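You operate a simulated robot arm through the tools that you are given. There is no shell and no other tool.

Carry out the task below with a simulated robot arm. There is one attempt and no reset: what you move stays moved.

## Task
Test the three plugged cables and drop the faulty one into REWORK.
Fine: turn the dial to each socket's colour and press TEST; the good two stay plugged in.

It is judged by the outcome, as a careful person would: the job done as asked, and still so three seconds after it is handed in. It fails if anything else is knocked over, pushed out of place, dropped, spilled or broken.

## Robot
A 7-joint arm with a two-finger parallel gripper, fixed in place. Base frame: the origin is on the floor under the middle of its stand, x ahead of it, y to its left, z up; the work surface is at about z = 0.78. Units: m, degrees, N and s.
It reaches about 1.479 m from its shoulder. Its first joint turns from -166.0 to 166.0 degrees. Payload 4.4 kg.
Tool frame: the origin (TCP) lies between the finger pads and is the grasp point; the fingertips stand 0.023 m ahead of it; z points along the fingers, y is the line along which they close. Largest opening 0.094 m; finger width 0.038, thickness 0.01; the body of the gripper, 0.054 by 0.096 m, starts 0.039 m behind the TCP.
Orientation is told as [roll, pitch, yaw] about the base's x, y, z axes, in that order, counted from this pose: with the fingers straight down and closing along the base's y, the tool's x points along the base's -x, its y along +y and its z along -z.

## Interface
- The arm moves only by the tool nudge_tool. Its argument "increments" is a list of rows, each a list of 6 numbers: the shift along the tool's x, y, z in m, then the turn, a rotation vector about the tool's x, y, z in rad. In form: [[x, y, z, wx, wy, wz], ...]. A call has 1 to 20 rows; each row shifts and turns the commanded pose from where the row before left it, along the tool's axes as they then stand. "claw" is the gripper command, from -1 (shut) to 1 (fully open), values between in proportion, set as the call begins (left out, the last holds). Each row takes 0.2 s and may step no farther than 0.05 m and 8.6 degrees from the row before; otherwise, or with a gripper value out of range, the whole call is refused. Where a pose cannot be reached the arm comes as near as it can. A force on the tool above 50 N (or 10 N above the force at the start of the call, whichever is more), or a blocked arm, ends the call early, and 0.2 s more pass. The fingers move at their own pace (about 0.072 m/s each) and stop on an object; they squeeze with about 35 N. The grip force told is the motor's: it shows also when the fingers shut on nothing. Time passes only in rows, and 0.2 s behind the last, so rows that do not move let the fingers close. The reply holds the time, the measured pose of the TCP, the force on the tool along the base axes, the opening and the grip force, in the units named above and with some noise, with the torque about the TCP (base axes, N m) and any sound that the robot's microphone picked up, and new pictures: "show" is both (left out), scene, wrist or none.
- Cameras (640 x 400 px; columns grow to the right, rows downward): "scene" is fixed at [0.0515, -0.5012, 1.5374]; the picture's right is [0.58, -0.82, 0.00], its down [-0.28, -0.20, -0.94] and it looks along [0.77, 0.54, -0.34] (base axes); focal length 351 px, centre (320, 200). "wrist" rides on the gripper at [0.086, 0.016, -0.074] in the tool frame; the picture's right is [-0.18, 0.98, 0.00], its down [-0.58, -0.11, -0.81] and it looks along [-0.79, -0.15, 0.59] (tool axes); focal length 243 px, centre (320, 200). There is no depth. A picture from a camera that has moved, and an enlarged one, comes with that camera's place and axes in the base frame and with its lens. The place of the scene camera against the robot may be out by one fixed shift of up to 0.012 m in any direction.
- close_up(camera, box): a new picture of the part [left, top, right, bottom] of that camera's present view, enlarged. The clock stands still meanwhile.
- finish_job(): hands the job in; it is judged then, once.

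Nothing tells you positions but the pictures and the camera data. Unless the task says otherwise, let go and move clear before handing in.

The tools are called after ">>>" as name(argument=value, ...) on one line, values as JSON. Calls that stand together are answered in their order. nudge_tool: Moves the arm, as the interface text tells. Its arguments: {"type":"object","properties":{"increments":{"type":"array"},"claw":{"type":"number"},"show":{"type":"string","enum":["both","scene","wrist","none"]}},"required":["increments"]} The other tools are called the same way: close_up (camera, box) takes an enlarged picture of a part of a camera's view; finish_job () hands the job in.

At the start:

```text
clock: 0.0
eef_pos: [0.629, 0.5409, 1.1613]
tool_rot: [0.0, 0.1, 0.0]
ft_force: [0.2, 0.0, -0.1]
torque: [0.02, 0.02, 0.0]
width: 0.094
finger_force: 0.1
```

scene: 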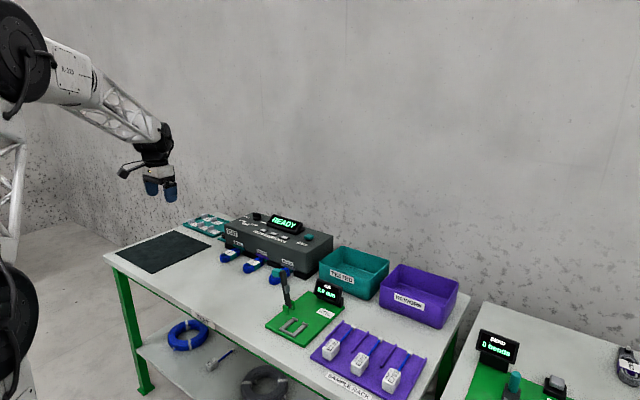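
wrist: 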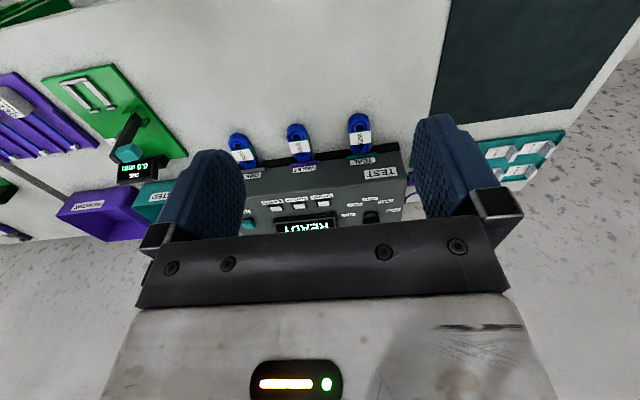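

I see a bench with a tester box (READY display), three blue cables plugged in at its front, a teal bin and a purple bin, and a sample rack. I'll take close-ups first to read the labels.

>>> close_up(camera="scene", box=[200, 190, 360, 290])

>>> close_up(camera="scene", box=[310, 230, 470, 330])

>>> close_up(camera="wrist", box=[220, 100, 420, 240])

>>> close_up(camera="wrist", box=[0, 60, 200, 250])

```text
4.00 times, centred on (280, 240) of scene
camera zoom: at [0.0515, -0.5012, 1.5374], right [0.58, -0.82, 0.0], down [-0.28, -0.2, -0.94], along [0.77, 0.54, -0.34], focal length 1402 px, centre (480, 40)
```

zoom: 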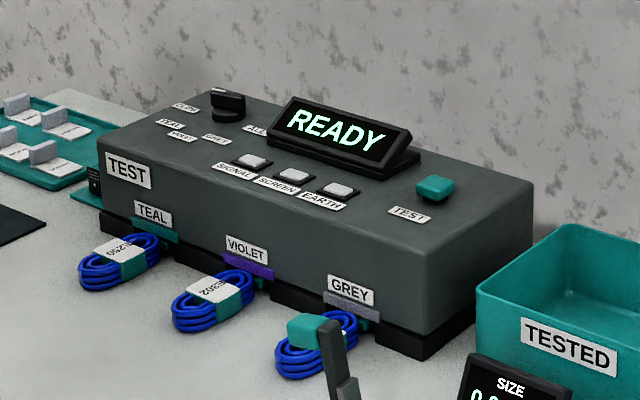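

```text
4.00 times, centred on (390, 280) of scene
camera zoom: at [0.0515, -0.5012, 1.5374], right [0.58, -0.82, 0.0], down [-0.28, -0.2, -0.94], along [0.77, 0.54, -0.34], focal length 1402 px, centre (40, -120)
```

zoom: 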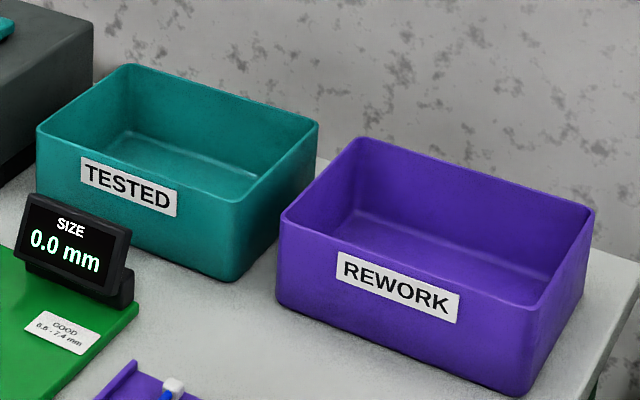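

```text
2.86 times, centred on (320, 170) of wrist
camera zoom: at [0.5433, 0.5566, 1.236], right [0.18, 0.98, 0.0], down [0.58, -0.11, 0.81], along [0.79, -0.15, -0.59], focal length 693 px, centre (320, 286)
```

zoom: 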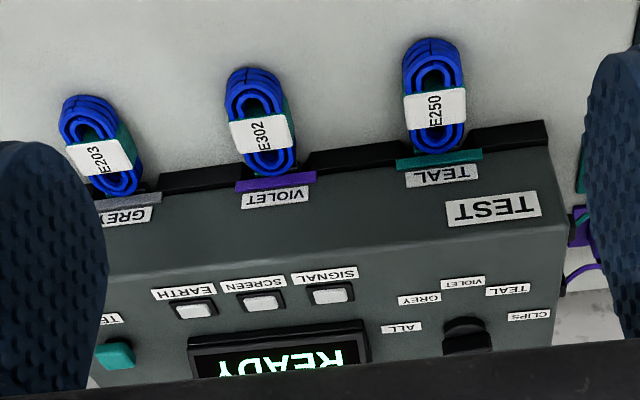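

```text
2.11 times, centred on (100, 155) of wrist
camera zoom: at [0.5433, 0.5566, 1.236], right [0.18, 0.98, 0.0], down [0.58, -0.11, 0.81], along [0.79, -0.15, -0.59], focal length 511 px, centre (783, 295)
```

zoom: 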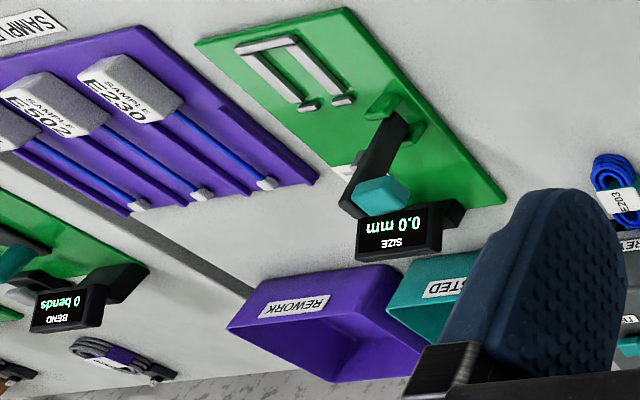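

The tester has a dial (CLIPS/TEAL/VIOLET/GREY/ALL), three white lamps or keys, a teal TEST button and three sockets. I'll zoom in further on the dial, the button and the plugs.

>>> close_up(camera="scene", box=[240, 205, 290, 237])

>>> close_up(camera="scene", box=[265, 225, 335, 270])

>>> close_up(camera="scene", box=[215, 235, 305, 292])

>>> close_up(camera="wrist", box=[330, 180, 420, 236])

```text
12.50 times, centred on (265, 221) of scene
camera zoom: at [0.0515, -0.5012, 1.5374], right [0.58, -0.82, 0.0], down [-0.28, -0.2, -0.94], along [0.77, 0.54, -0.34], focal length 4382 px, centre (1008, -62)
```

zoom: 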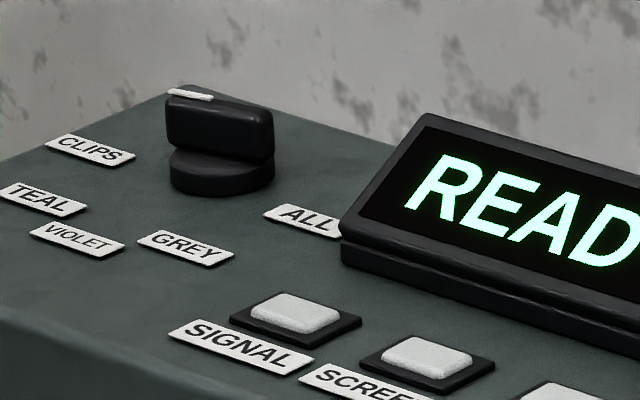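

```text
8.89 times, centred on (300, 248) of scene
camera zoom: at [0.0515, -0.5012, 1.5374], right [0.58, -0.82, 0.0], down [-0.28, -0.2, -0.94], along [0.77, 0.54, -0.34], focal length 3116 px, centre (498, -222)
```

zoom: 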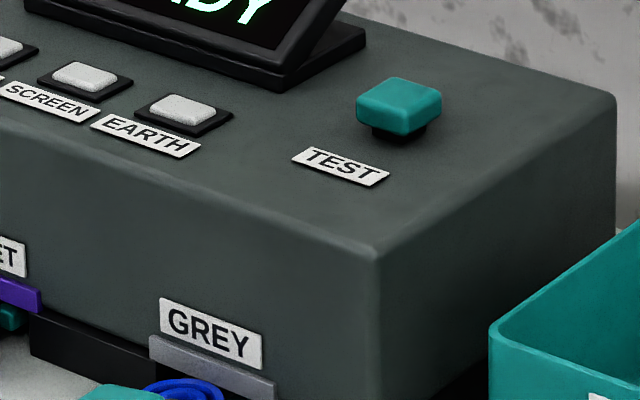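

```text
7.02 times, centred on (260, 264) of scene
camera zoom: at [0.0515, -0.5012, 1.5374], right [0.58, -0.82, 0.0], down [-0.28, -0.2, -0.94], along [0.77, 0.54, -0.34], focal length 2460 px, centre (741, -246)
```

zoom: 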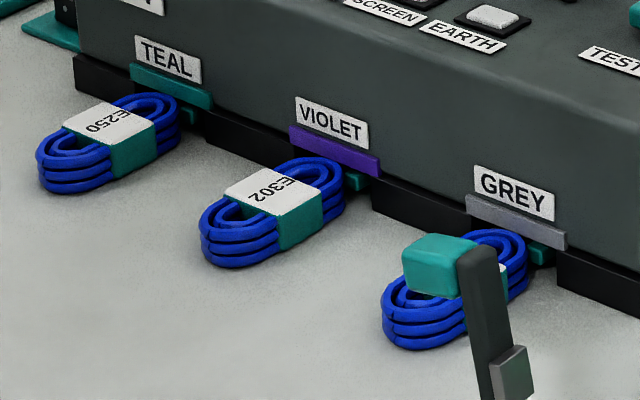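

```text
7.11 times, centred on (375, 208) of wrist
camera zoom: at [0.5433, 0.5566, 1.236], right [0.18, 0.98, 0.0], down [0.58, -0.11, 0.81], along [0.79, -0.15, -0.59], focal length 1725 px, centre (-71, 143)
```

zoom: 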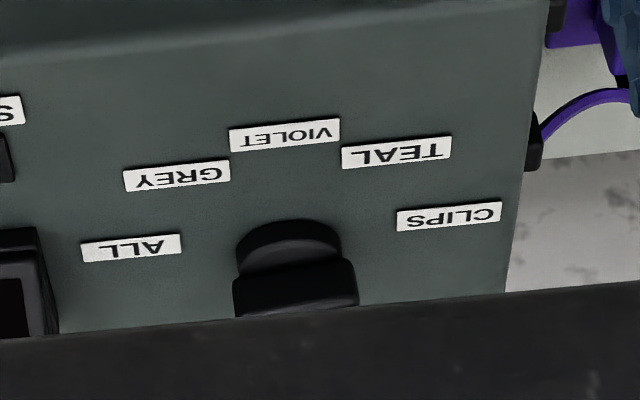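

The dial appears to point at CLIPS. I'll move the gripper closer to the tester, well above it, so the wrist camera gives a second viewpoint for triangulating.

>>> nudge_tool(increments=[[-0.037, -0.0067, 0.0067, 0, 0, 0], [-0.037, -0.0067, 0.0067, 0, 0, 0], [-0.037, -0.0067, 0.0067, 0, 0, 0], [-0.037, -0.0067, 0.0067, 0, 0, 0], [-0.037, -0.0067, 0.0067, 0, 0, 0], [-0.037, -0.0067, 0.0067, 0, 0, 0]], show="both")

```text
clock: 1.4
eef_pos: [0.8507, 0.5016, 1.1209]
tool_rot: [0.0, 0.0, 0.0]
ft_force: [-1.4, -0.8, 1.3]
torque: [0.02, 0.01, 0.0]
width: 0.0939
finger_force: 0.0
camera wrist: at [0.765, 0.5181, 1.1957], right [0.18, 0.98, 0.0], down [0.58, -0.11, 0.81], along [0.79, -0.15, -0.59], focal length 243 px, centre (320, 200)
```

scene: 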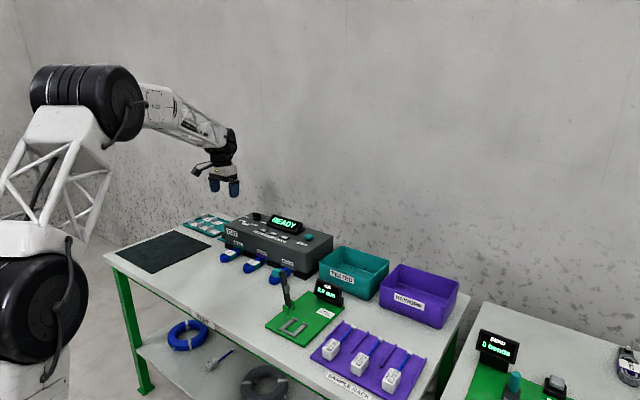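
wrist: 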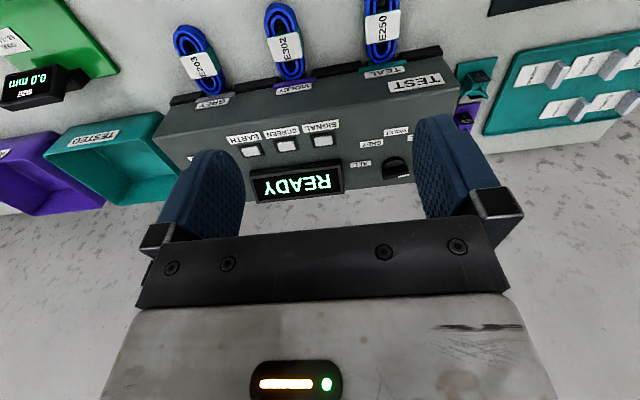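

The dial is visible between the fingers. I'll zoom in on it and the other key points from this pose.

>>> close_up(camera="wrist", box=[340, 120, 420, 190])

>>> close_up(camera="wrist", box=[160, 0, 460, 120])

>>> close_up(camera="wrist", box=[0, 90, 200, 220])

```text
5.71 times, centred on (380, 155) of wrist
camera zoom: at [0.765, 0.5181, 1.1957], right [0.18, 0.98, 0.0], down [0.58, -0.11, 0.81], along [0.79, -0.15, -0.59], focal length 1386 px, centre (-23, 457)
```

zoom: 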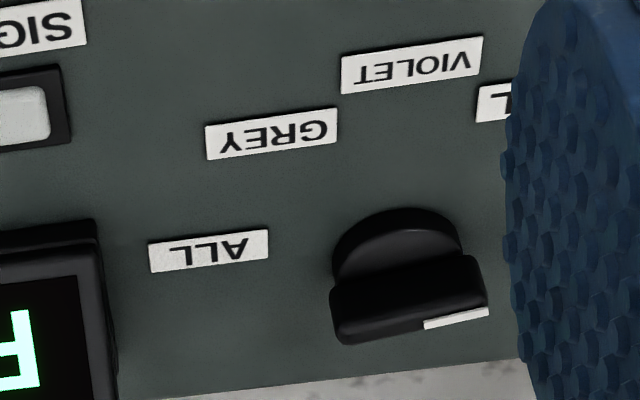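

```text
2.13 times, centred on (310, 60) of wrist
camera zoom: at [0.765, 0.5181, 1.1957], right [0.18, 0.98, 0.0], down [0.58, -0.11, 0.81], along [0.79, -0.15, -0.59], focal length 518 px, centre (341, 499)
```

zoom: 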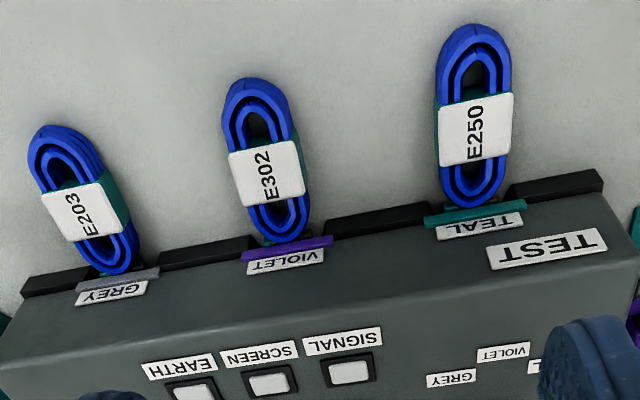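

```text
3.08 times, centred on (100, 155) of wrist
camera zoom: at [0.765, 0.5181, 1.1957], right [0.18, 0.98, 0.0], down [0.58, -0.11, 0.81], along [0.79, -0.15, -0.59], focal length 746 px, centre (997, 338)
```

zoom: 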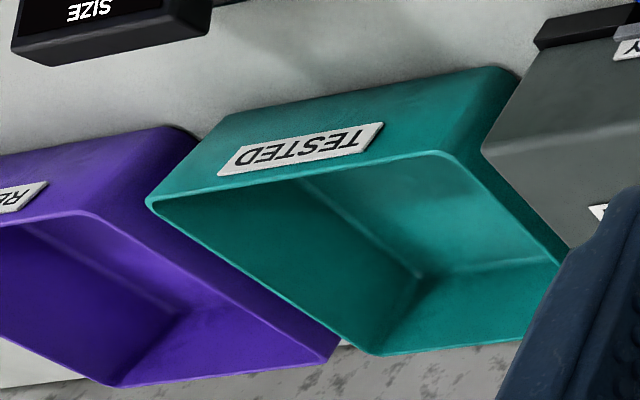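

The tester top is at z≈0.897 and square to the base axes. The dial axis is near (1.088, 0.588), and its bar runs along ±y pointing at CLIPS. I'll turn the wrist about -80° so the fingers straddle the bar, then move above it while staying high.

>>> nudge_tool(increments=[[0, 0, 0, 0, 0, 0.1396], [0, 0, 0, 0, 0, 0.1396], [0, 0, 0, 0, 0, 0.1396], [0, 0, 0, 0, 0, 0.1396], [0, 0, 0, 0, 0, 0.1396], [0, 0, 0, 0, 0, 0.1396], [0, 0, 0, 0, 0, 0.1396], [0, 0, 0, 0, 0, 0.1396], [0, 0, 0, 0, 0, 0.1396], [0, 0, 0, 0, 0, 0.1396]], show="wrist")

```text
clock: 3.6
eef_pos: [0.8509, 0.5021, 1.1216]
tool_rot: [0.0, -0.1, -80.0]
ft_force: [0.4, 0.1, -0.7]
torque: [-0.01, -0.05, -0.01]
width: 0.094
finger_force: 0.1
camera wrist: at [0.8525, 0.5885, 1.196], right [1.0, -0.01, 0.0], down [-0.01, -0.59, 0.81], along [-0.01, -0.81, -0.59], focal length 243 px, centre (320, 200)
```

wrist: 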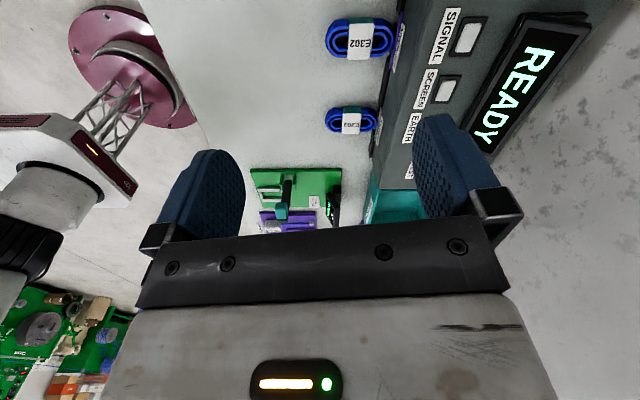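

The wrist turned as expected. Now I'll translate above the dial at z≈1.01.

>>> nudge_tool(increments=[[0.00625, 0.0357, 0.0, 0, 0, 0], [0.00625, 0.0357, 0.0, 0, 0, 0], [0.00625, 0.0357, 0.018, 0, 0, 0], [0.00625, 0.0357, 0.018, 0, 0, 0], [0.00625, 0.0357, 0.018, 0, 0, 0], [0.00625, 0.0357, 0.018, 0, 0, 0], [0.00625, 0.0357, 0.018, 0, 0, 0], [0, 0, 0.01, 0, 0, 0], [0, 0, 0, 0, 0, 0]], claw=0.2, show="both")

```text
clock: 5.6
eef_pos: [1.09, 0.5858, 1.0206]
tool_rot: [0.0, -0.1, -80.0]
ft_force: [-0.3, 0.9, 0.3]
torque: [0.0, 0.0, 0.01]
width: 0.0562
finger_force: 0.1
camera wrist: at [1.0914, 0.6739, 1.0952], right [1.0, -0.01, 0.0], down [-0.01, -0.59, 0.81], along [-0.01, -0.81, -0.59], focal length 243 px, centre (320, 200)
```

scene: 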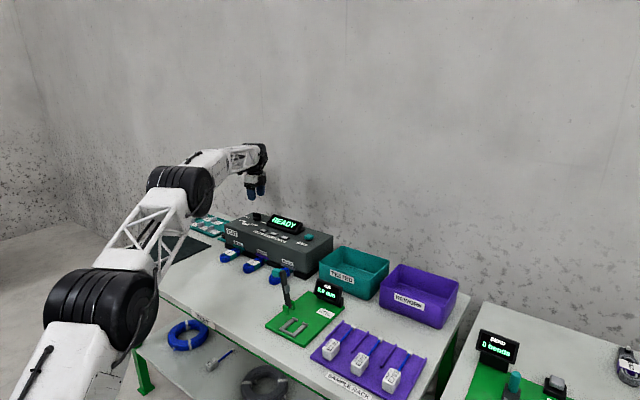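
wrist: 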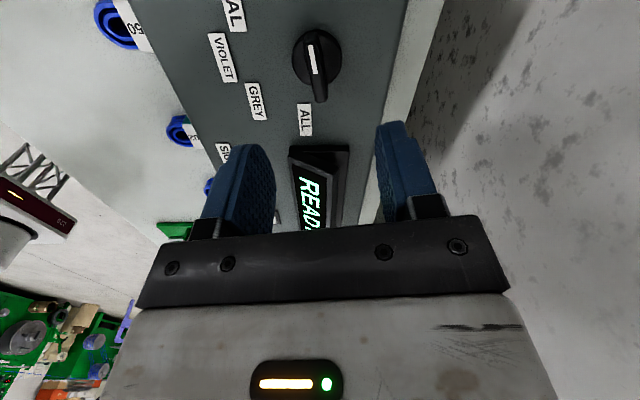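

The dial is now clearly visible near the top of the wrist view. I'll zoom in to measure its position and angle.

>>> close_up(camera="wrist", box=[270, 10, 370, 120])

>>> close_up(camera="scene", box=[230, 150, 330, 240])

```text
3.64 times, centred on (320, 65) of wrist
camera zoom: at [1.0914, 0.6739, 1.0952], right [1.0, -0.01, 0.0], down [-0.01, -0.59, 0.81], along [-0.01, -0.81, -0.59], focal length 882 px, centre (320, 691)
```

zoom: 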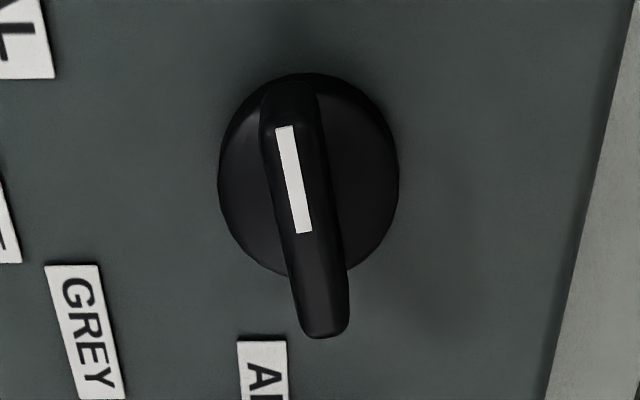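

```text
4.44 times, centred on (280, 195) of scene
camera zoom: at [0.0515, -0.5012, 1.5374], right [0.58, -0.82, 0.0], down [-0.28, -0.2, -0.94], along [0.77, 0.54, -0.34], focal length 1558 px, centre (498, 222)
```

zoom: 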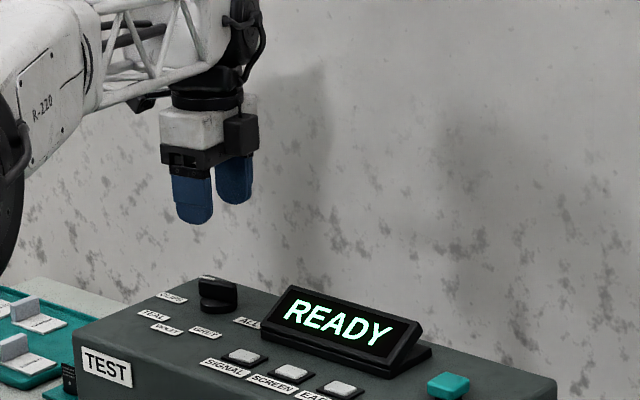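

The dial axis is at about (1.088, 0.588), bar top ≈0.926, and the bar sits at about 80° (CLIPS). I'll descend part-way and check alignment.

>>> nudge_tool(increments=[[0.0025, -0.0016, 0.02, 0, 0, 0], [0, 0, 0.02, 0, 0, 0], [0, 0, 0.018, 0, 0, 0], [0, 0, 0, 0, 0, 0]], show="both")

```text
clock: 6.6
eef_pos: [1.0904, 0.5872, 0.9629]
tool_rot: [-0.1, 0.0, -80.1]
ft_force: [0.0, 0.5, -0.2]
torque: [-0.02, 0.0, 0.0]
width: 0.0564
finger_force: 0.1
camera wrist: at [1.0909, 0.6754, 1.0373], right [1.0, -0.01, 0.0], down [-0.01, -0.59, 0.81], along [-0.01, -0.81, -0.59], focal length 243 px, centre (320, 200)
```

scene: 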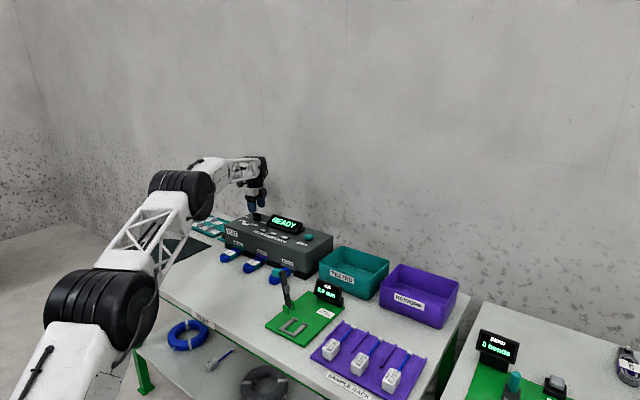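
wrist: 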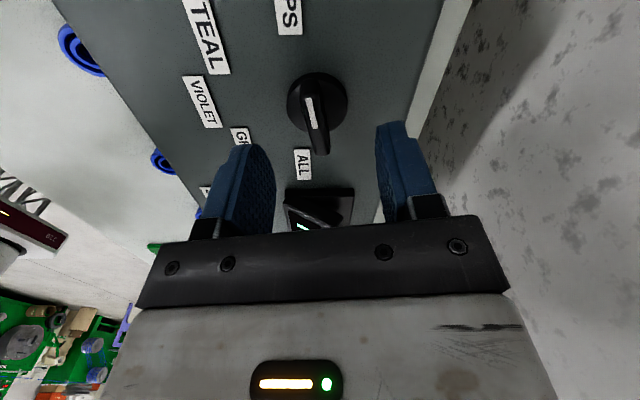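

Alignment looks right, with the bar centred between the fingers. I'll lower to the bar and close on it.

>>> nudge_tool(increments=[[0.001, -0.0012, 0.016, 0, 0, 0], [0, 0, 0.015, 0, 0, 0], [0, 0, 0, 0, 0, 0]], show="both")

>>> close_up(camera="wrist", box=[180, 60, 460, 240])

```text
clock: 7.4
eef_pos: [1.0886, 0.5903, 0.9329]
tool_rot: [0.0, 0.1, -80.0]
ft_force: [-0.6, -0.1, -0.4]
torque: [0.01, 0.0, 0.02]
width: 0.0565
finger_force: 0.0
camera wrist: at [1.0898, 0.6777, 1.0075], right [1.0, -0.01, 0.0], down [-0.01, -0.59, 0.81], along [-0.01, -0.81, -0.59], focal length 243 px, centre (320, 200)
```

scene: 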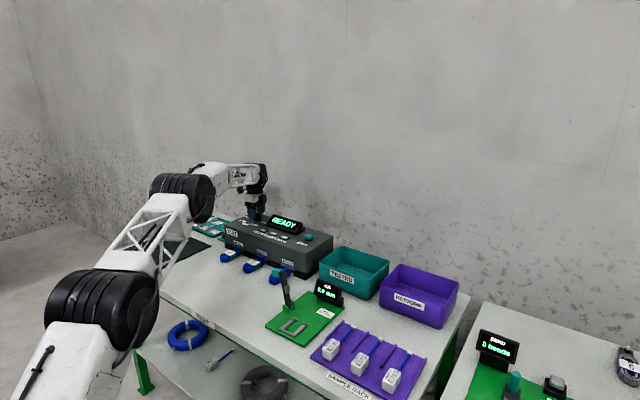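
wrist: 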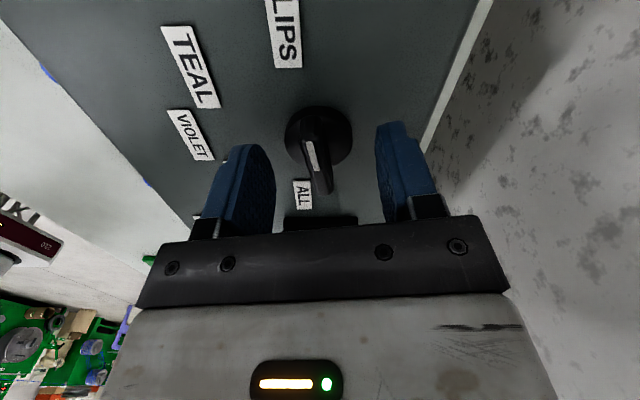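

```text
2.22 times, centred on (320, 150) of wrist
camera zoom: at [1.0898, 0.6777, 1.0075], right [1.0, -0.01, 0.0], down [-0.01, -0.59, 0.81], along [-0.01, -0.81, -0.59], focal length 539 px, centre (320, 311)
```

zoom: 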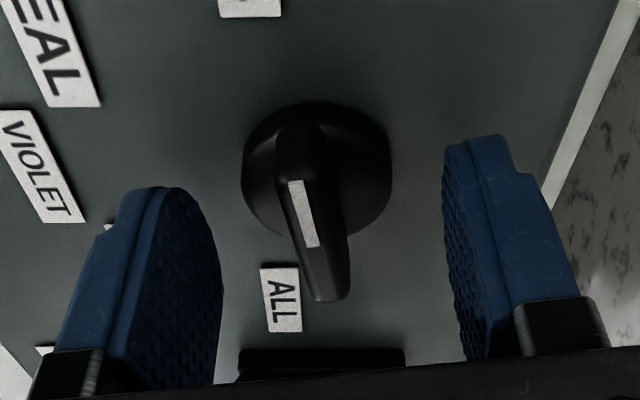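

The bar is centred between the pads. I'll lower 3 mm more and close.

>>> nudge_tool(increments=[[0, 0, 0.003, 0, 0, 0], [0, 0, 0, 0, 0, 0], [0, 0, 0, 0, 0, 0], [0, 0, 0, 0, 0, 0]], claw=-1, show="wrist")

```text
clock: 8.5
eef_pos: [1.0873, 0.59, 0.9306]
tool_rot: [-0.1, 0.0, -79.9]
ft_force: [-20.0, -9.8, 1.2]
torque: [0.71, -0.01, -0.01]
width: 0.0106
finger_force: 45.4
stopped in row 4: the force on the tool passed its limit at 52 N (the readings are from after the stop); the commanded pose is now the measured one
camera wrist: at [1.0887, 0.6776, 1.0046], right [1.0, -0.01, 0.0], down [0.0, -0.59, 0.81], along [-0.01, -0.81, -0.59], focal length 243 px, centre (320, 200)
```

wrist: 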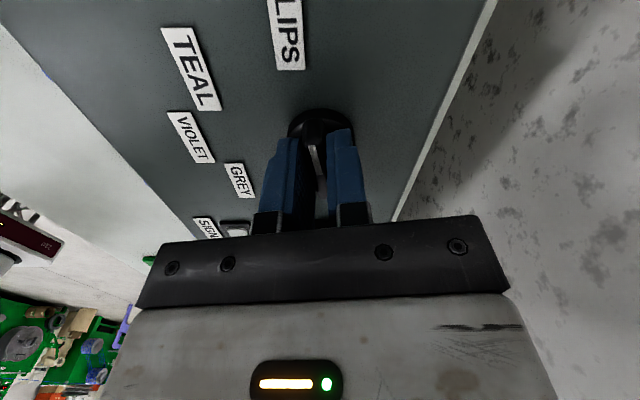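

The fingers have the bar (width 10.6 mm) with a small side load. I'll relieve that by shifting about 1 mm, then check.

>>> nudge_tool(increments=[[0, -0.001, 0, 0, 0, 0], [0, 0, 0, 0, 0, 0]], show="none")

```text
clock: 9.1
eef_pos: [1.0873, 0.5888, 0.9301]
tool_rot: [0.0, 0.0, -80.0]
ft_force: [9.9, 6.6, 6.6]
torque: [-1.34, -0.34, 0.01]
width: 0.0111
finger_force: 44.9
```

Forces are low now. I'll rotate the dial 40° toward TEAL in small steps.

>>> nudge_tool(increments=[[0, 0, 0, 0, 0, -0.0698], [0, 0, 0, 0, 0, -0.0698]], show="wrist")

```text
clock: 9.7
eef_pos: [1.0863, 0.5895, 0.9321]
tool_rot: [0.0, 0.0, -72.0]
ft_force: [7.7, 9.0, 7.6]
torque: [0.03, -0.21, 0.04]
width: 0.0111
finger_force: 45.1
camera wrist: at [1.076, 0.6767, 1.0047], right [0.99, 0.13, 0.0], down [0.08, -0.59, 0.81], along [0.1, -0.8, -0.59], focal length 243 px, centre (320, 200)
```

wrist: 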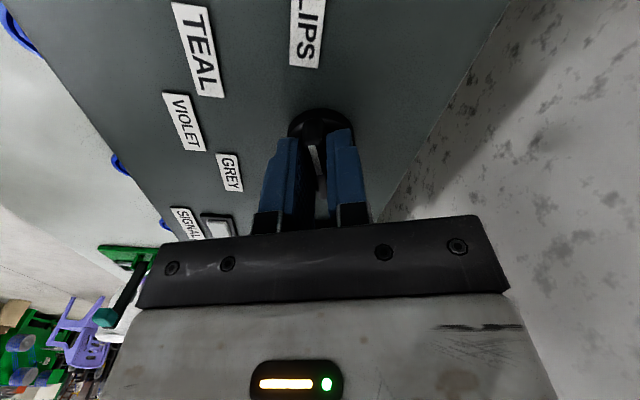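

The dial turns with the gripper at low force. I'll turn the remaining 32° to TEAL.

>>> nudge_tool(increments=[[0, 0, 0, 0, 0, -0.0931], [0, 0, 0, 0, 0, -0.0931], [0, 0, 0, 0, 0, -0.0931], [0, 0, 0, 0, 0, -0.0931], [0, 0, 0, 0, 0, -0.0931], [0, 0, 0, 0, 0, -0.0931], [0, 0, 0, 0, 0, 0]], show="both")

>>> close_up(camera="scene", box=[230, 190, 330, 250])

```text
clock: 11.1
eef_pos: [1.0859, 0.5883, 0.931]
tool_rot: [-0.1, 0.1, -40.4]
ft_force: [-23.4, -13.0, 2.0]
torque: [0.0, -0.51, -0.05]
width: 0.011
finger_force: 44.9
stopped in row 7: the force on the tool passed its limit at 53 N (the readings are from after the stop); the commanded pose is now the measured one
camera wrist: at [1.0313, 0.6574, 1.0047], right [0.78, 0.63, 0.0], down [0.38, -0.46, 0.81], along [0.51, -0.63, -0.59], focal length 243 px, centre (320, 200)
```

scene: 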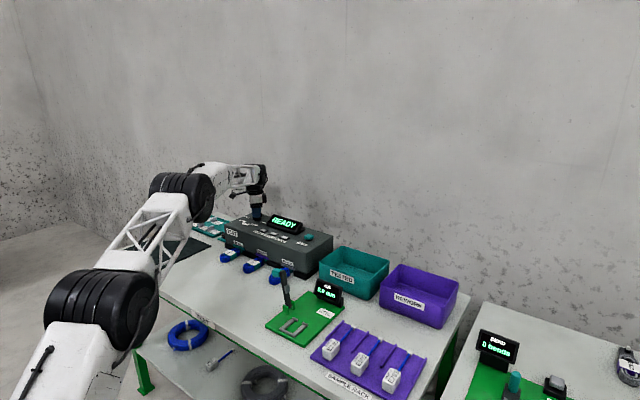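
wrist: 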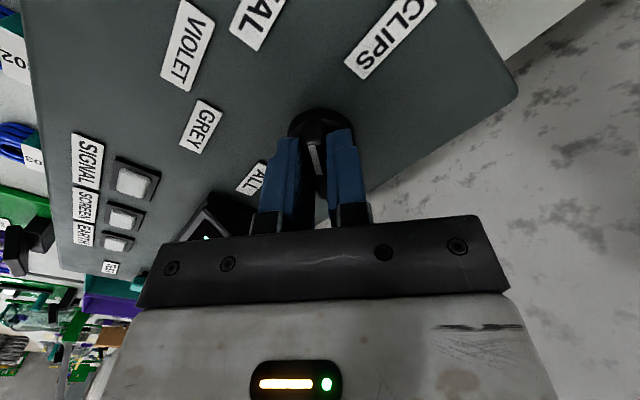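

```text
6.40 times, centred on (280, 220) of scene
camera zoom: at [0.0515, -0.5012, 1.5374], right [0.58, -0.82, 0.0], down [-0.28, -0.2, -0.94], along [0.77, 0.54, -0.34], focal length 2244 px, centre (576, 72)
```

zoom: 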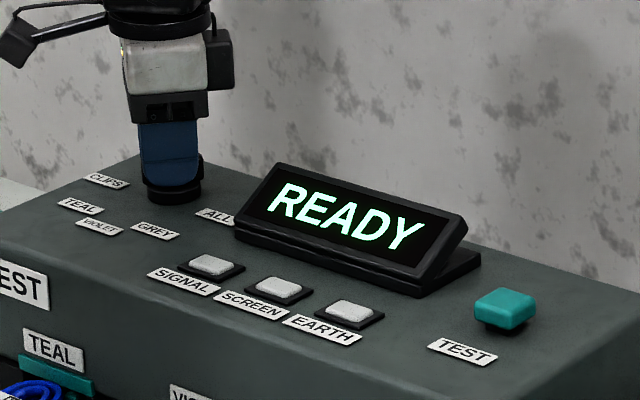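

The dial is at about 40°, toward TEAL. I'll open the fingers and lift clear to look at it.

>>> nudge_tool(increments=[[0, 0, 0, 0, 0, 0], [0, 0, 0, 0, 0, 0], [0, 0, -0.03, 0, 0, 0], [0, 0, -0.04, 0, 0, 0], [0, 0, -0.04, 0, 0, 0], [0, 0, 0, 0, 0, 0]], claw=0.2, show="both")

>>> close_up(camera="wrist", box=[220, 0, 420, 130])

>>> close_up(camera="scene", box=[230, 190, 330, 250])

```text
clock: 12.5
eef_pos: [1.0881, 0.5886, 1.0418]
tool_rot: [-0.2, 0.2, -40.4]
ft_force: [0.5, 0.3, -1.3]
torque: [-0.03, 0.0, -0.02]
width: 0.0564
finger_force: 0.0
camera wrist: at [1.0335, 0.6565, 1.1159], right [0.78, 0.63, 0.0], down [0.37, -0.46, 0.81], along [0.51, -0.63, -0.59], focal length 243 px, centre (320, 200)
```

scene: 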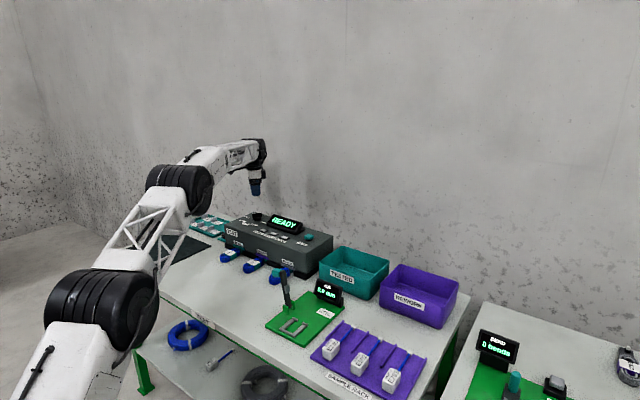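
wrist: 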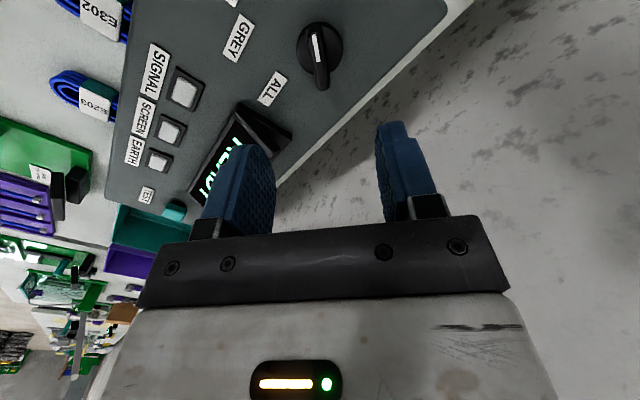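

```text
3.08 times, centred on (320, 65) of wrist
camera zoom: at [1.0335, 0.6565, 1.1159], right [0.78, 0.63, 0.0], down [0.37, -0.46, 0.81], along [0.51, -0.63, -0.59], focal length 746 px, centre (320, 615)
```

zoom: 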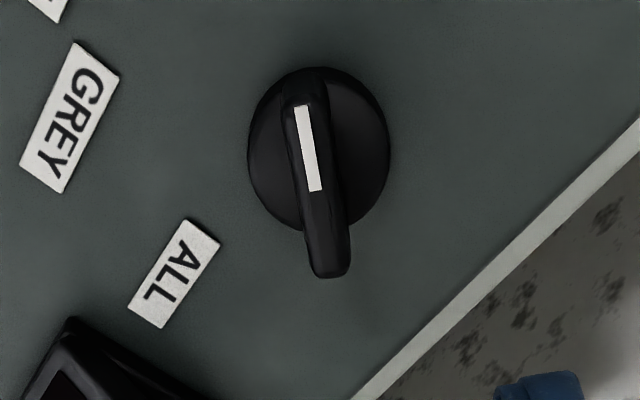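

```text
6.40 times, centred on (280, 220) of scene
camera zoom: at [0.0515, -0.5012, 1.5374], right [0.58, -0.82, 0.0], down [-0.28, -0.2, -0.94], along [0.77, 0.54, -0.34], focal length 2244 px, centre (576, 72)
```

zoom: 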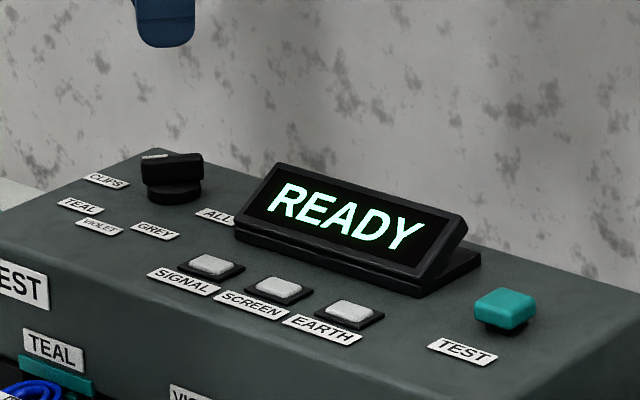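

The dial pointer is now at TEAL. Next I'll go high above the TEST button with the wrist squared up to locate it precisely.

>>> nudge_tool(increments=[[0, 0, -0.008, 0, 0, -0.141], [0, 0, -0.008, 0, 0, -0.141], [0, 0, -0.008, 0, 0, -0.141], [0, 0, -0.008, 0, 0, -0.141], [0, 0, -0.008, 0, 0, -0.141], [0.0065, -0.0395, 0, 0, 0, 0], [0.0065, -0.0395, 0, 0, 0, 0], [0.0065, -0.0395, 0, 0, 0, 0], [0.0065, -0.0395, 0, 0, 0, 0], [0.0065, -0.0395, 0, 0, 0, 0], [0.0065, -0.0395, 0, 0, 0, 0], [0.0065, -0.0395, 0, 0, 0, 0], [0.0065, -0.0395, 0, 0, 0, 0], [0, 0, 0, 0, 0, 0]], show="both")

```text
clock: 15.5
eef_pos: [1.0332, 0.2728, 1.0822]
tool_rot: [-0.1, 0.1, 0.0]
ft_force: [0.2, -0.5, -0.2]
torque: [0.01, 0.0, -0.03]
width: 0.0562
finger_force: 0.1
camera wrist: at [0.9481, 0.2886, 1.1565], right [0.18, 0.98, 0.0], down [0.58, -0.11, 0.8], along [0.79, -0.15, -0.59], focal length 243 px, centre (320, 200)
```

scene: 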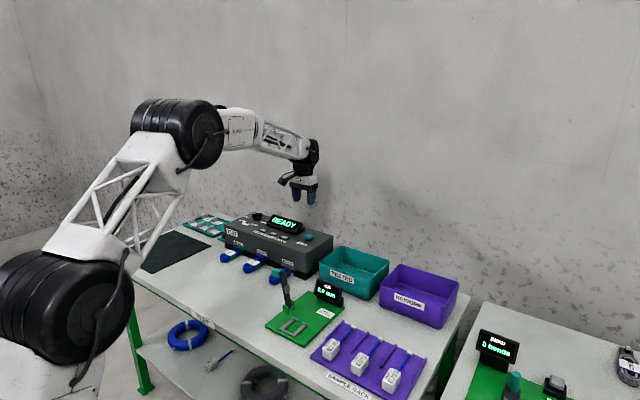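
wrist: 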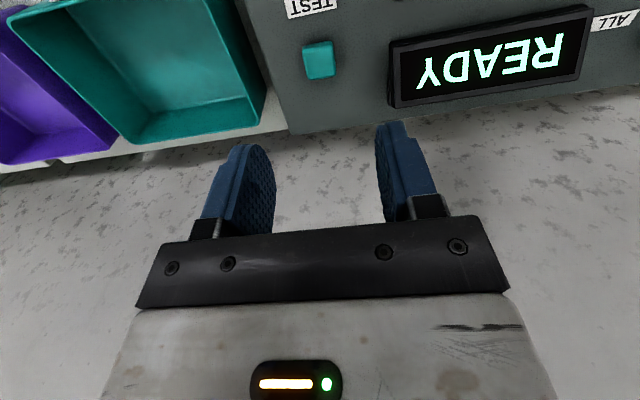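

The TEST button comes out at about (1.050, 0.268). I'll close the fingers, centre on it and lower part-way to verify.

>>> nudge_tool(increments=[[-0.0165, -0.0045, 0.0, 0, 0, 0], [0, 0, 0.03, 0, 0, 0], [0, 0, 0.03, 0, 0, 0], [0, 0, 0.03, 0, 0, 0], [0, 0, 0, 0, 0, 0]], claw=-1, show="both")

>>> close_up(camera="wrist", box=[240, 40, 400, 200])

>>> close_up(camera="scene", box=[260, 190, 340, 250])

```text
clock: 16.7
eef_pos: [1.0507, 0.2689, 0.994]
tool_rot: [-0.2, 0.1, 0.0]
ft_force: [-0.8, 0.6, 0.4]
torque: [-0.01, 0.01, 0.0]
width: 0.0
finger_force: 34.9
camera wrist: at [0.9664, 0.2848, 1.0679], right [0.18, 0.98, 0.0], down [0.58, -0.11, 0.8], along [0.79, -0.15, -0.59], focal length 243 px, centre (320, 200)
```

scene: 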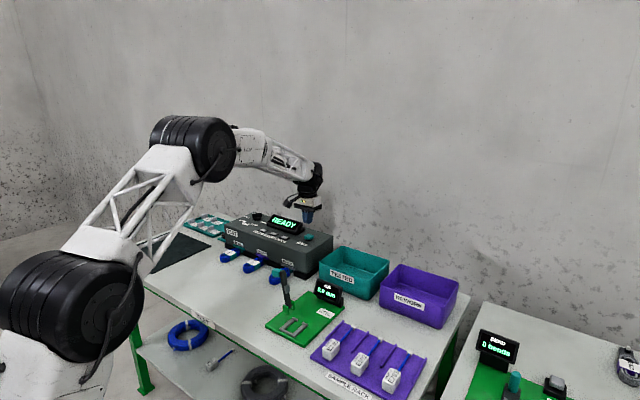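
wrist: 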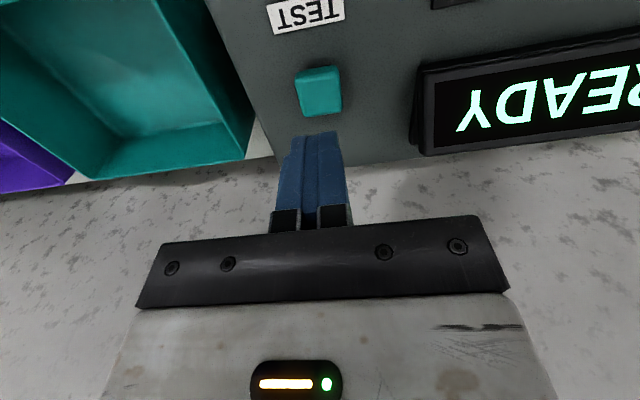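

```text
2.50 times, centred on (320, 120) of wrist
camera zoom: at [0.9664, 0.2848, 1.0679], right [0.18, 0.98, 0.0], down [0.58, -0.11, 0.8], along [0.79, -0.15, -0.59], focal length 606 px, centre (320, 400)
```

zoom: 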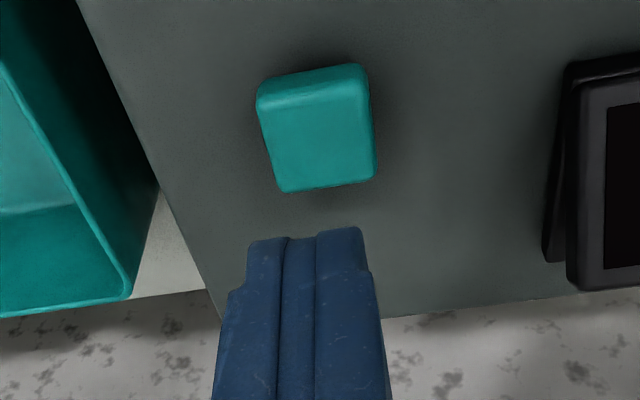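

```text
6.67 times, centred on (300, 220) of scene
camera zoom: at [0.0515, -0.5012, 1.5374], right [0.58, -0.82, 0.0], down [-0.28, -0.2, -0.94], along [0.77, 0.54, -0.34], focal length 2337 px, centre (453, 67)
```

zoom: 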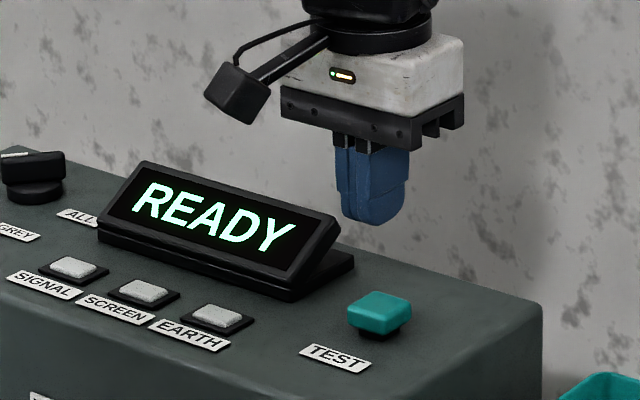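

The fingertip is centred over the button. I'll lower to just above it and press in small steps.

>>> nudge_tool(increments=[[0, 0, 0.02, 0, 0, 0], [0, 0, 0.018, 0, 0, 0], [0, 0, 0.004, 0, 0, 0], [0, 0, 0.004, 0, 0, 0], [0, 0, 0.004, 0, 0, 0]], show="scene")

>>> close_up(camera="scene", box=[260, 190, 340, 250])

```text
clock: 17.9
eef_pos: [1.051, 0.2691, 0.9394]
tool_rot: [-0.1, 0.2, -0.1]
ft_force: [-0.6, -0.2, -0.7]
torque: [0.02, -0.01, 0.03]
width: 0.0
finger_force: 34.5
```

scene: 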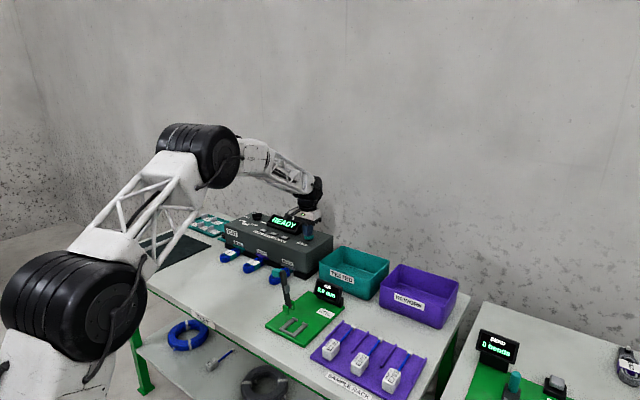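

```text
6.67 times, centred on (300, 220) of scene
camera zoom: at [0.0515, -0.5012, 1.5374], right [0.58, -0.82, 0.0], down [-0.28, -0.2, -0.94], along [0.77, 0.54, -0.34], focal length 2337 px, centre (453, 67)
```

zoom: 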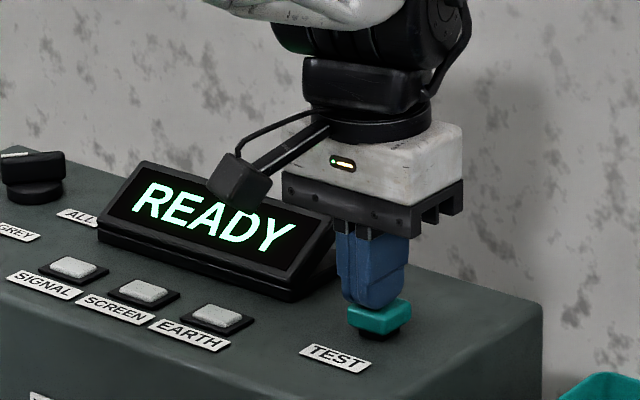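

Just above the button with no contact yet. I'll continue pressing in small steps.

>>> nudge_tool(increments=[[0, 0, 0.003, 0, 0, 0], [0, 0, 0.003, 0, 0, 0], [0, 0, 0.003, 0, 0, 0]], show="scene")

>>> close_up(camera="scene", box=[260, 190, 340, 250])

```text
clock: 18.7
eef_pos: [1.0511, 0.2689, 0.9312]
tool_rot: [-0.1, 0.2, 0.0]
ft_force: [0.2, 3.1, 6.1]
torque: [0.05, -0.05, 0.03]
width: 0.0
finger_force: 34.9
heard: click
```

scene: 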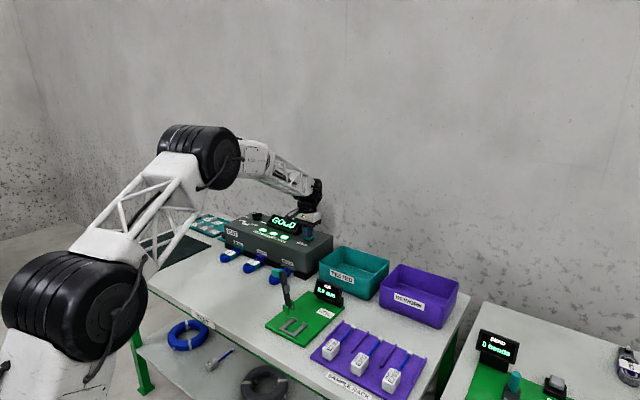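

```text
6.67 times, centred on (300, 220) of scene
camera zoom: at [0.0515, -0.5012, 1.5374], right [0.58, -0.82, 0.0], down [-0.28, -0.2, -0.94], along [0.77, 0.54, -0.34], focal length 2337 px, centre (453, 67)
```

zoom: 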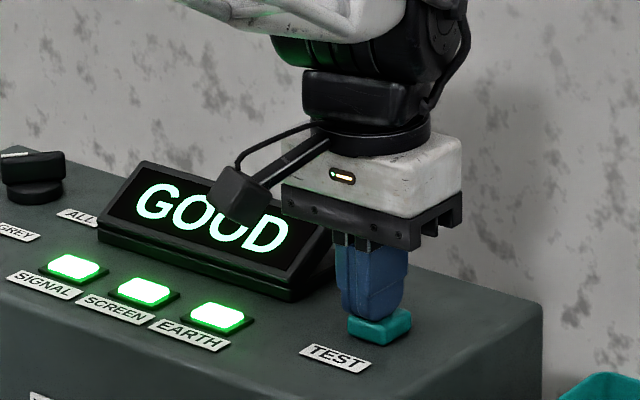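

A click and the display reads GOOD with all three lamps green. I'll raise and read the display fully before changing the dial.

>>> nudge_tool(increments=[[0, 0, -0.03, 0, 0, 0], [0, 0, -0.04, 0, 0, 0], [0, 0, -0.04, 0, 0, 0], [0, 0, -0.04, 0, 0, 0]], claw=0.2, show="both")

>>> close_up(camera="scene", box=[230, 190, 330, 250])

```text
clock: 19.7
eef_pos: [1.0485, 0.2686, 1.0781]
tool_rot: [0.0, 0.3, 0.0]
ft_force: [0.0, -0.5, -0.4]
torque: [-0.01, 0.0, 0.03]
width: 0.0564
finger_force: 0.1
camera wrist: at [0.963, 0.2849, 1.1532], right [0.18, 0.98, 0.0], down [0.59, -0.11, 0.8], along [0.79, -0.15, -0.6], focal length 243 px, centre (320, 200)
```

scene: 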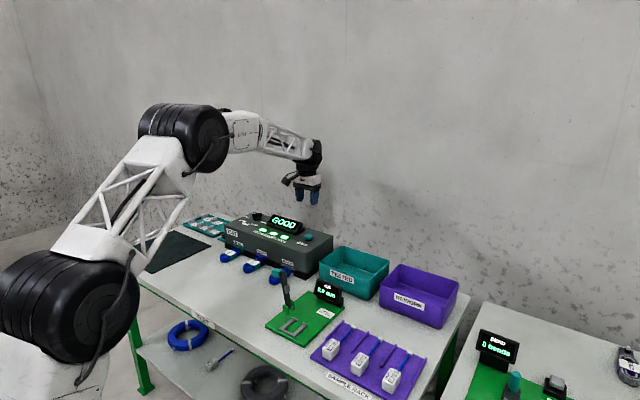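
wrist: 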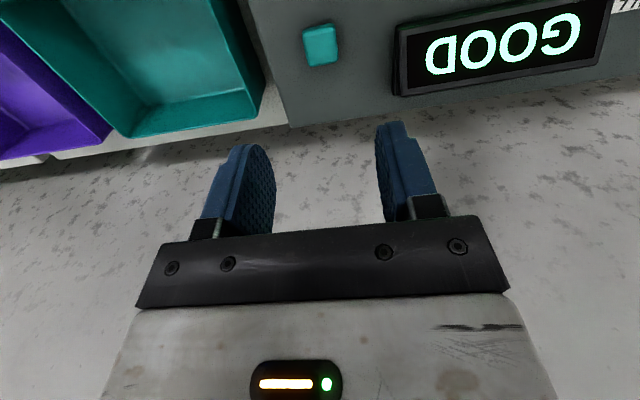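

```text
6.40 times, centred on (280, 220) of scene
camera zoom: at [0.0515, -0.5012, 1.5374], right [0.58, -0.82, 0.0], down [-0.28, -0.2, -0.94], along [0.77, 0.54, -0.34], focal length 2244 px, centre (576, 72)
```

zoom: 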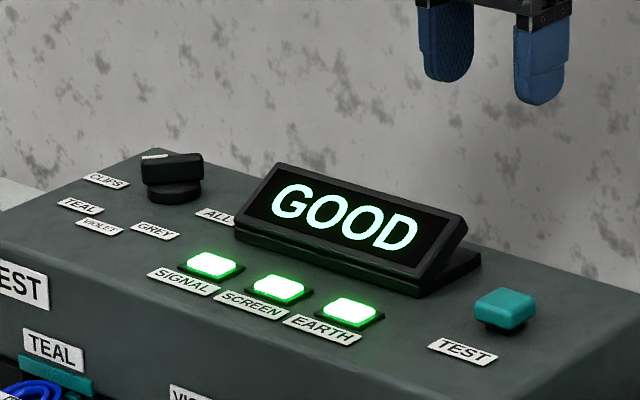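

TEAL's cable tests GOOD. Next I'll return to the dial with the wrist at -40° to grip the bar and turn it to VIOLET.

>>> nudge_tool(increments=[[-0.0048, 0.04, 0, 0, 0, 0], [-0.0048, 0.04, 0, 0, 0, 0], [-0.0048, 0.04, 0, 0, 0, 0], [-0.0048, 0.04, 0, 0, 0, 0], [-0.0048, 0.04, 0, 0, 0, 0], [-0.0048, 0.04, 0, 0, 0, 0], [-0.0048, 0.04, 0, 0, 0, 0], [-0.0048, 0.04, 0, 0, 0, 0], [0, 0, 0, 0, 0, 0.1396], [0, 0, 0, 0, 0, 0.1396], [0, 0, 0, 0, 0, 0.1396], [0, 0, 0, 0, 0, 0.1396], [0, 0, 0, 0, 0, 0.1396], [0, 0, 0.03, 0, 0, 0], [0, 0, 0.03, 0, 0, 0], [0, 0, 0.03, 0, 0, 0], [0, 0, 0, 0, 0, 0]], show="both")

>>> close_up(camera="wrist", box=[180, 60, 460, 240])

```text
clock: 23.3
eef_pos: [1.0882, 0.5873, 0.992]
tool_rot: [-0.2, 0.1, -40.1]
ft_force: [0.2, -0.2, -0.2]
torque: [0.01, -0.01, 0.01]
width: 0.0565
finger_force: 0.0
camera wrist: at [1.0337, 0.6556, 1.0662], right [0.77, 0.63, 0.0], down [0.38, -0.46, 0.81], along [0.51, -0.62, -0.59], focal length 243 px, centre (320, 200)
```

scene: 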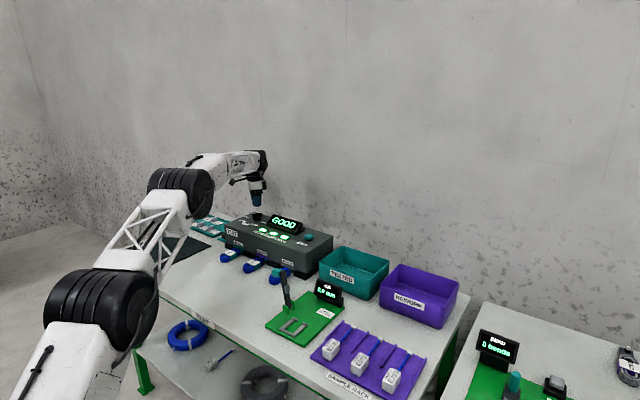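
wrist: 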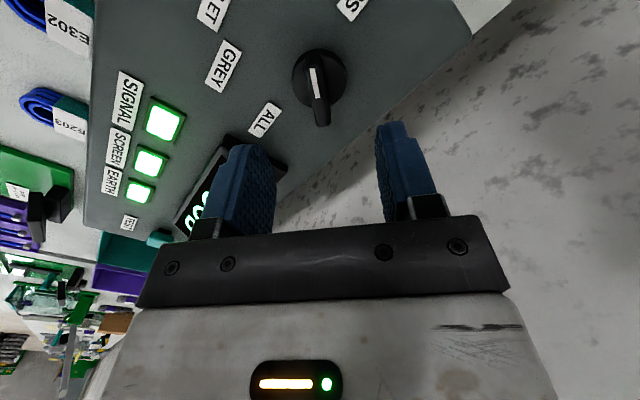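

```text
2.22 times, centred on (320, 150) of wrist
camera zoom: at [1.0337, 0.6556, 1.0662], right [0.77, 0.63, 0.0], down [0.38, -0.46, 0.81], along [0.51, -0.62, -0.59], focal length 539 px, centre (320, 311)
```

zoom: 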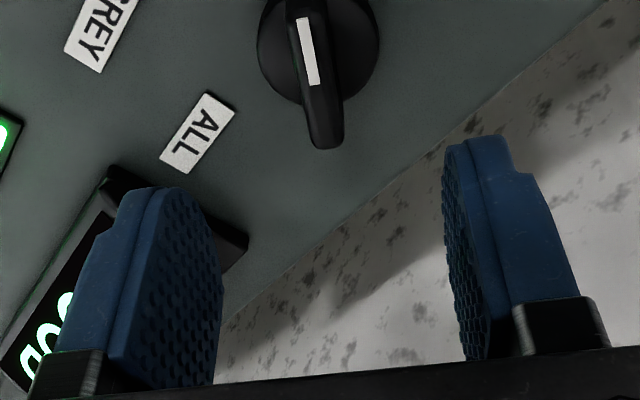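

The bar is centred between the fingers. I'll descend and close on it.

>>> nudge_tool(increments=[[0, -0.001, 0.02, 0, 0, 0], [0, 0, 0.02, 0, 0, 0], [0, 0, 0.0215, 0, 0, 0], [0, 0, 0, 0, 0, 0]], show="none")

>>> nudge_tool(increments=[[0, 0, 0, 0, 0, 0], [0, 0, 0, 0, 0, 0], [0, 0, 0, 0, 0, 0]], claw=-1, show="wrist")

```text
clock: 24.3
eef_pos: [1.0872, 0.5861, 0.9295]
tool_rot: [-0.2, 0.2, -40.0]
ft_force: [0.9, -0.2, 0.4]
torque: [0.01, -0.02, 0.01]
width: 0.0563
finger_force: 0.1
```

```text
clock: 25.1
eef_pos: [1.0876, 0.5881, 0.9303]
tool_rot: [-0.4, 0.1, -40.0]
ft_force: [-20.4, -10.6, 2.5]
torque: [0.04, -0.64, 0.04]
width: 0.0109
finger_force: 45.0
stopped in row 3: the force on the tool passed its limit at 53 N (the readings are from after the stop); the commanded pose is now the measured one
camera wrist: at [1.033, 0.6556, 1.0043], right [0.77, 0.63, -0.01], down [0.38, -0.45, 0.81], along [0.51, -0.63, -0.59], focal length 243 px, centre (320, 200)
```

wrist: 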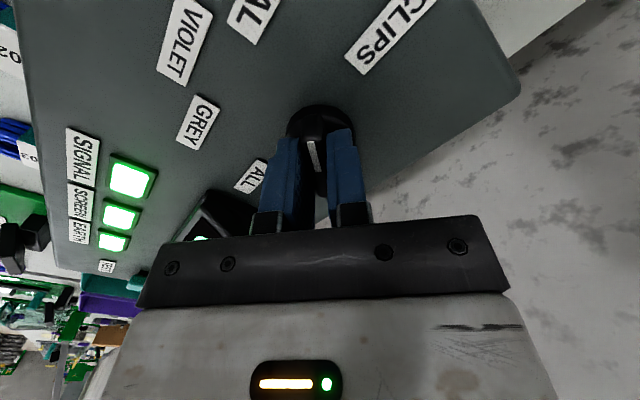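

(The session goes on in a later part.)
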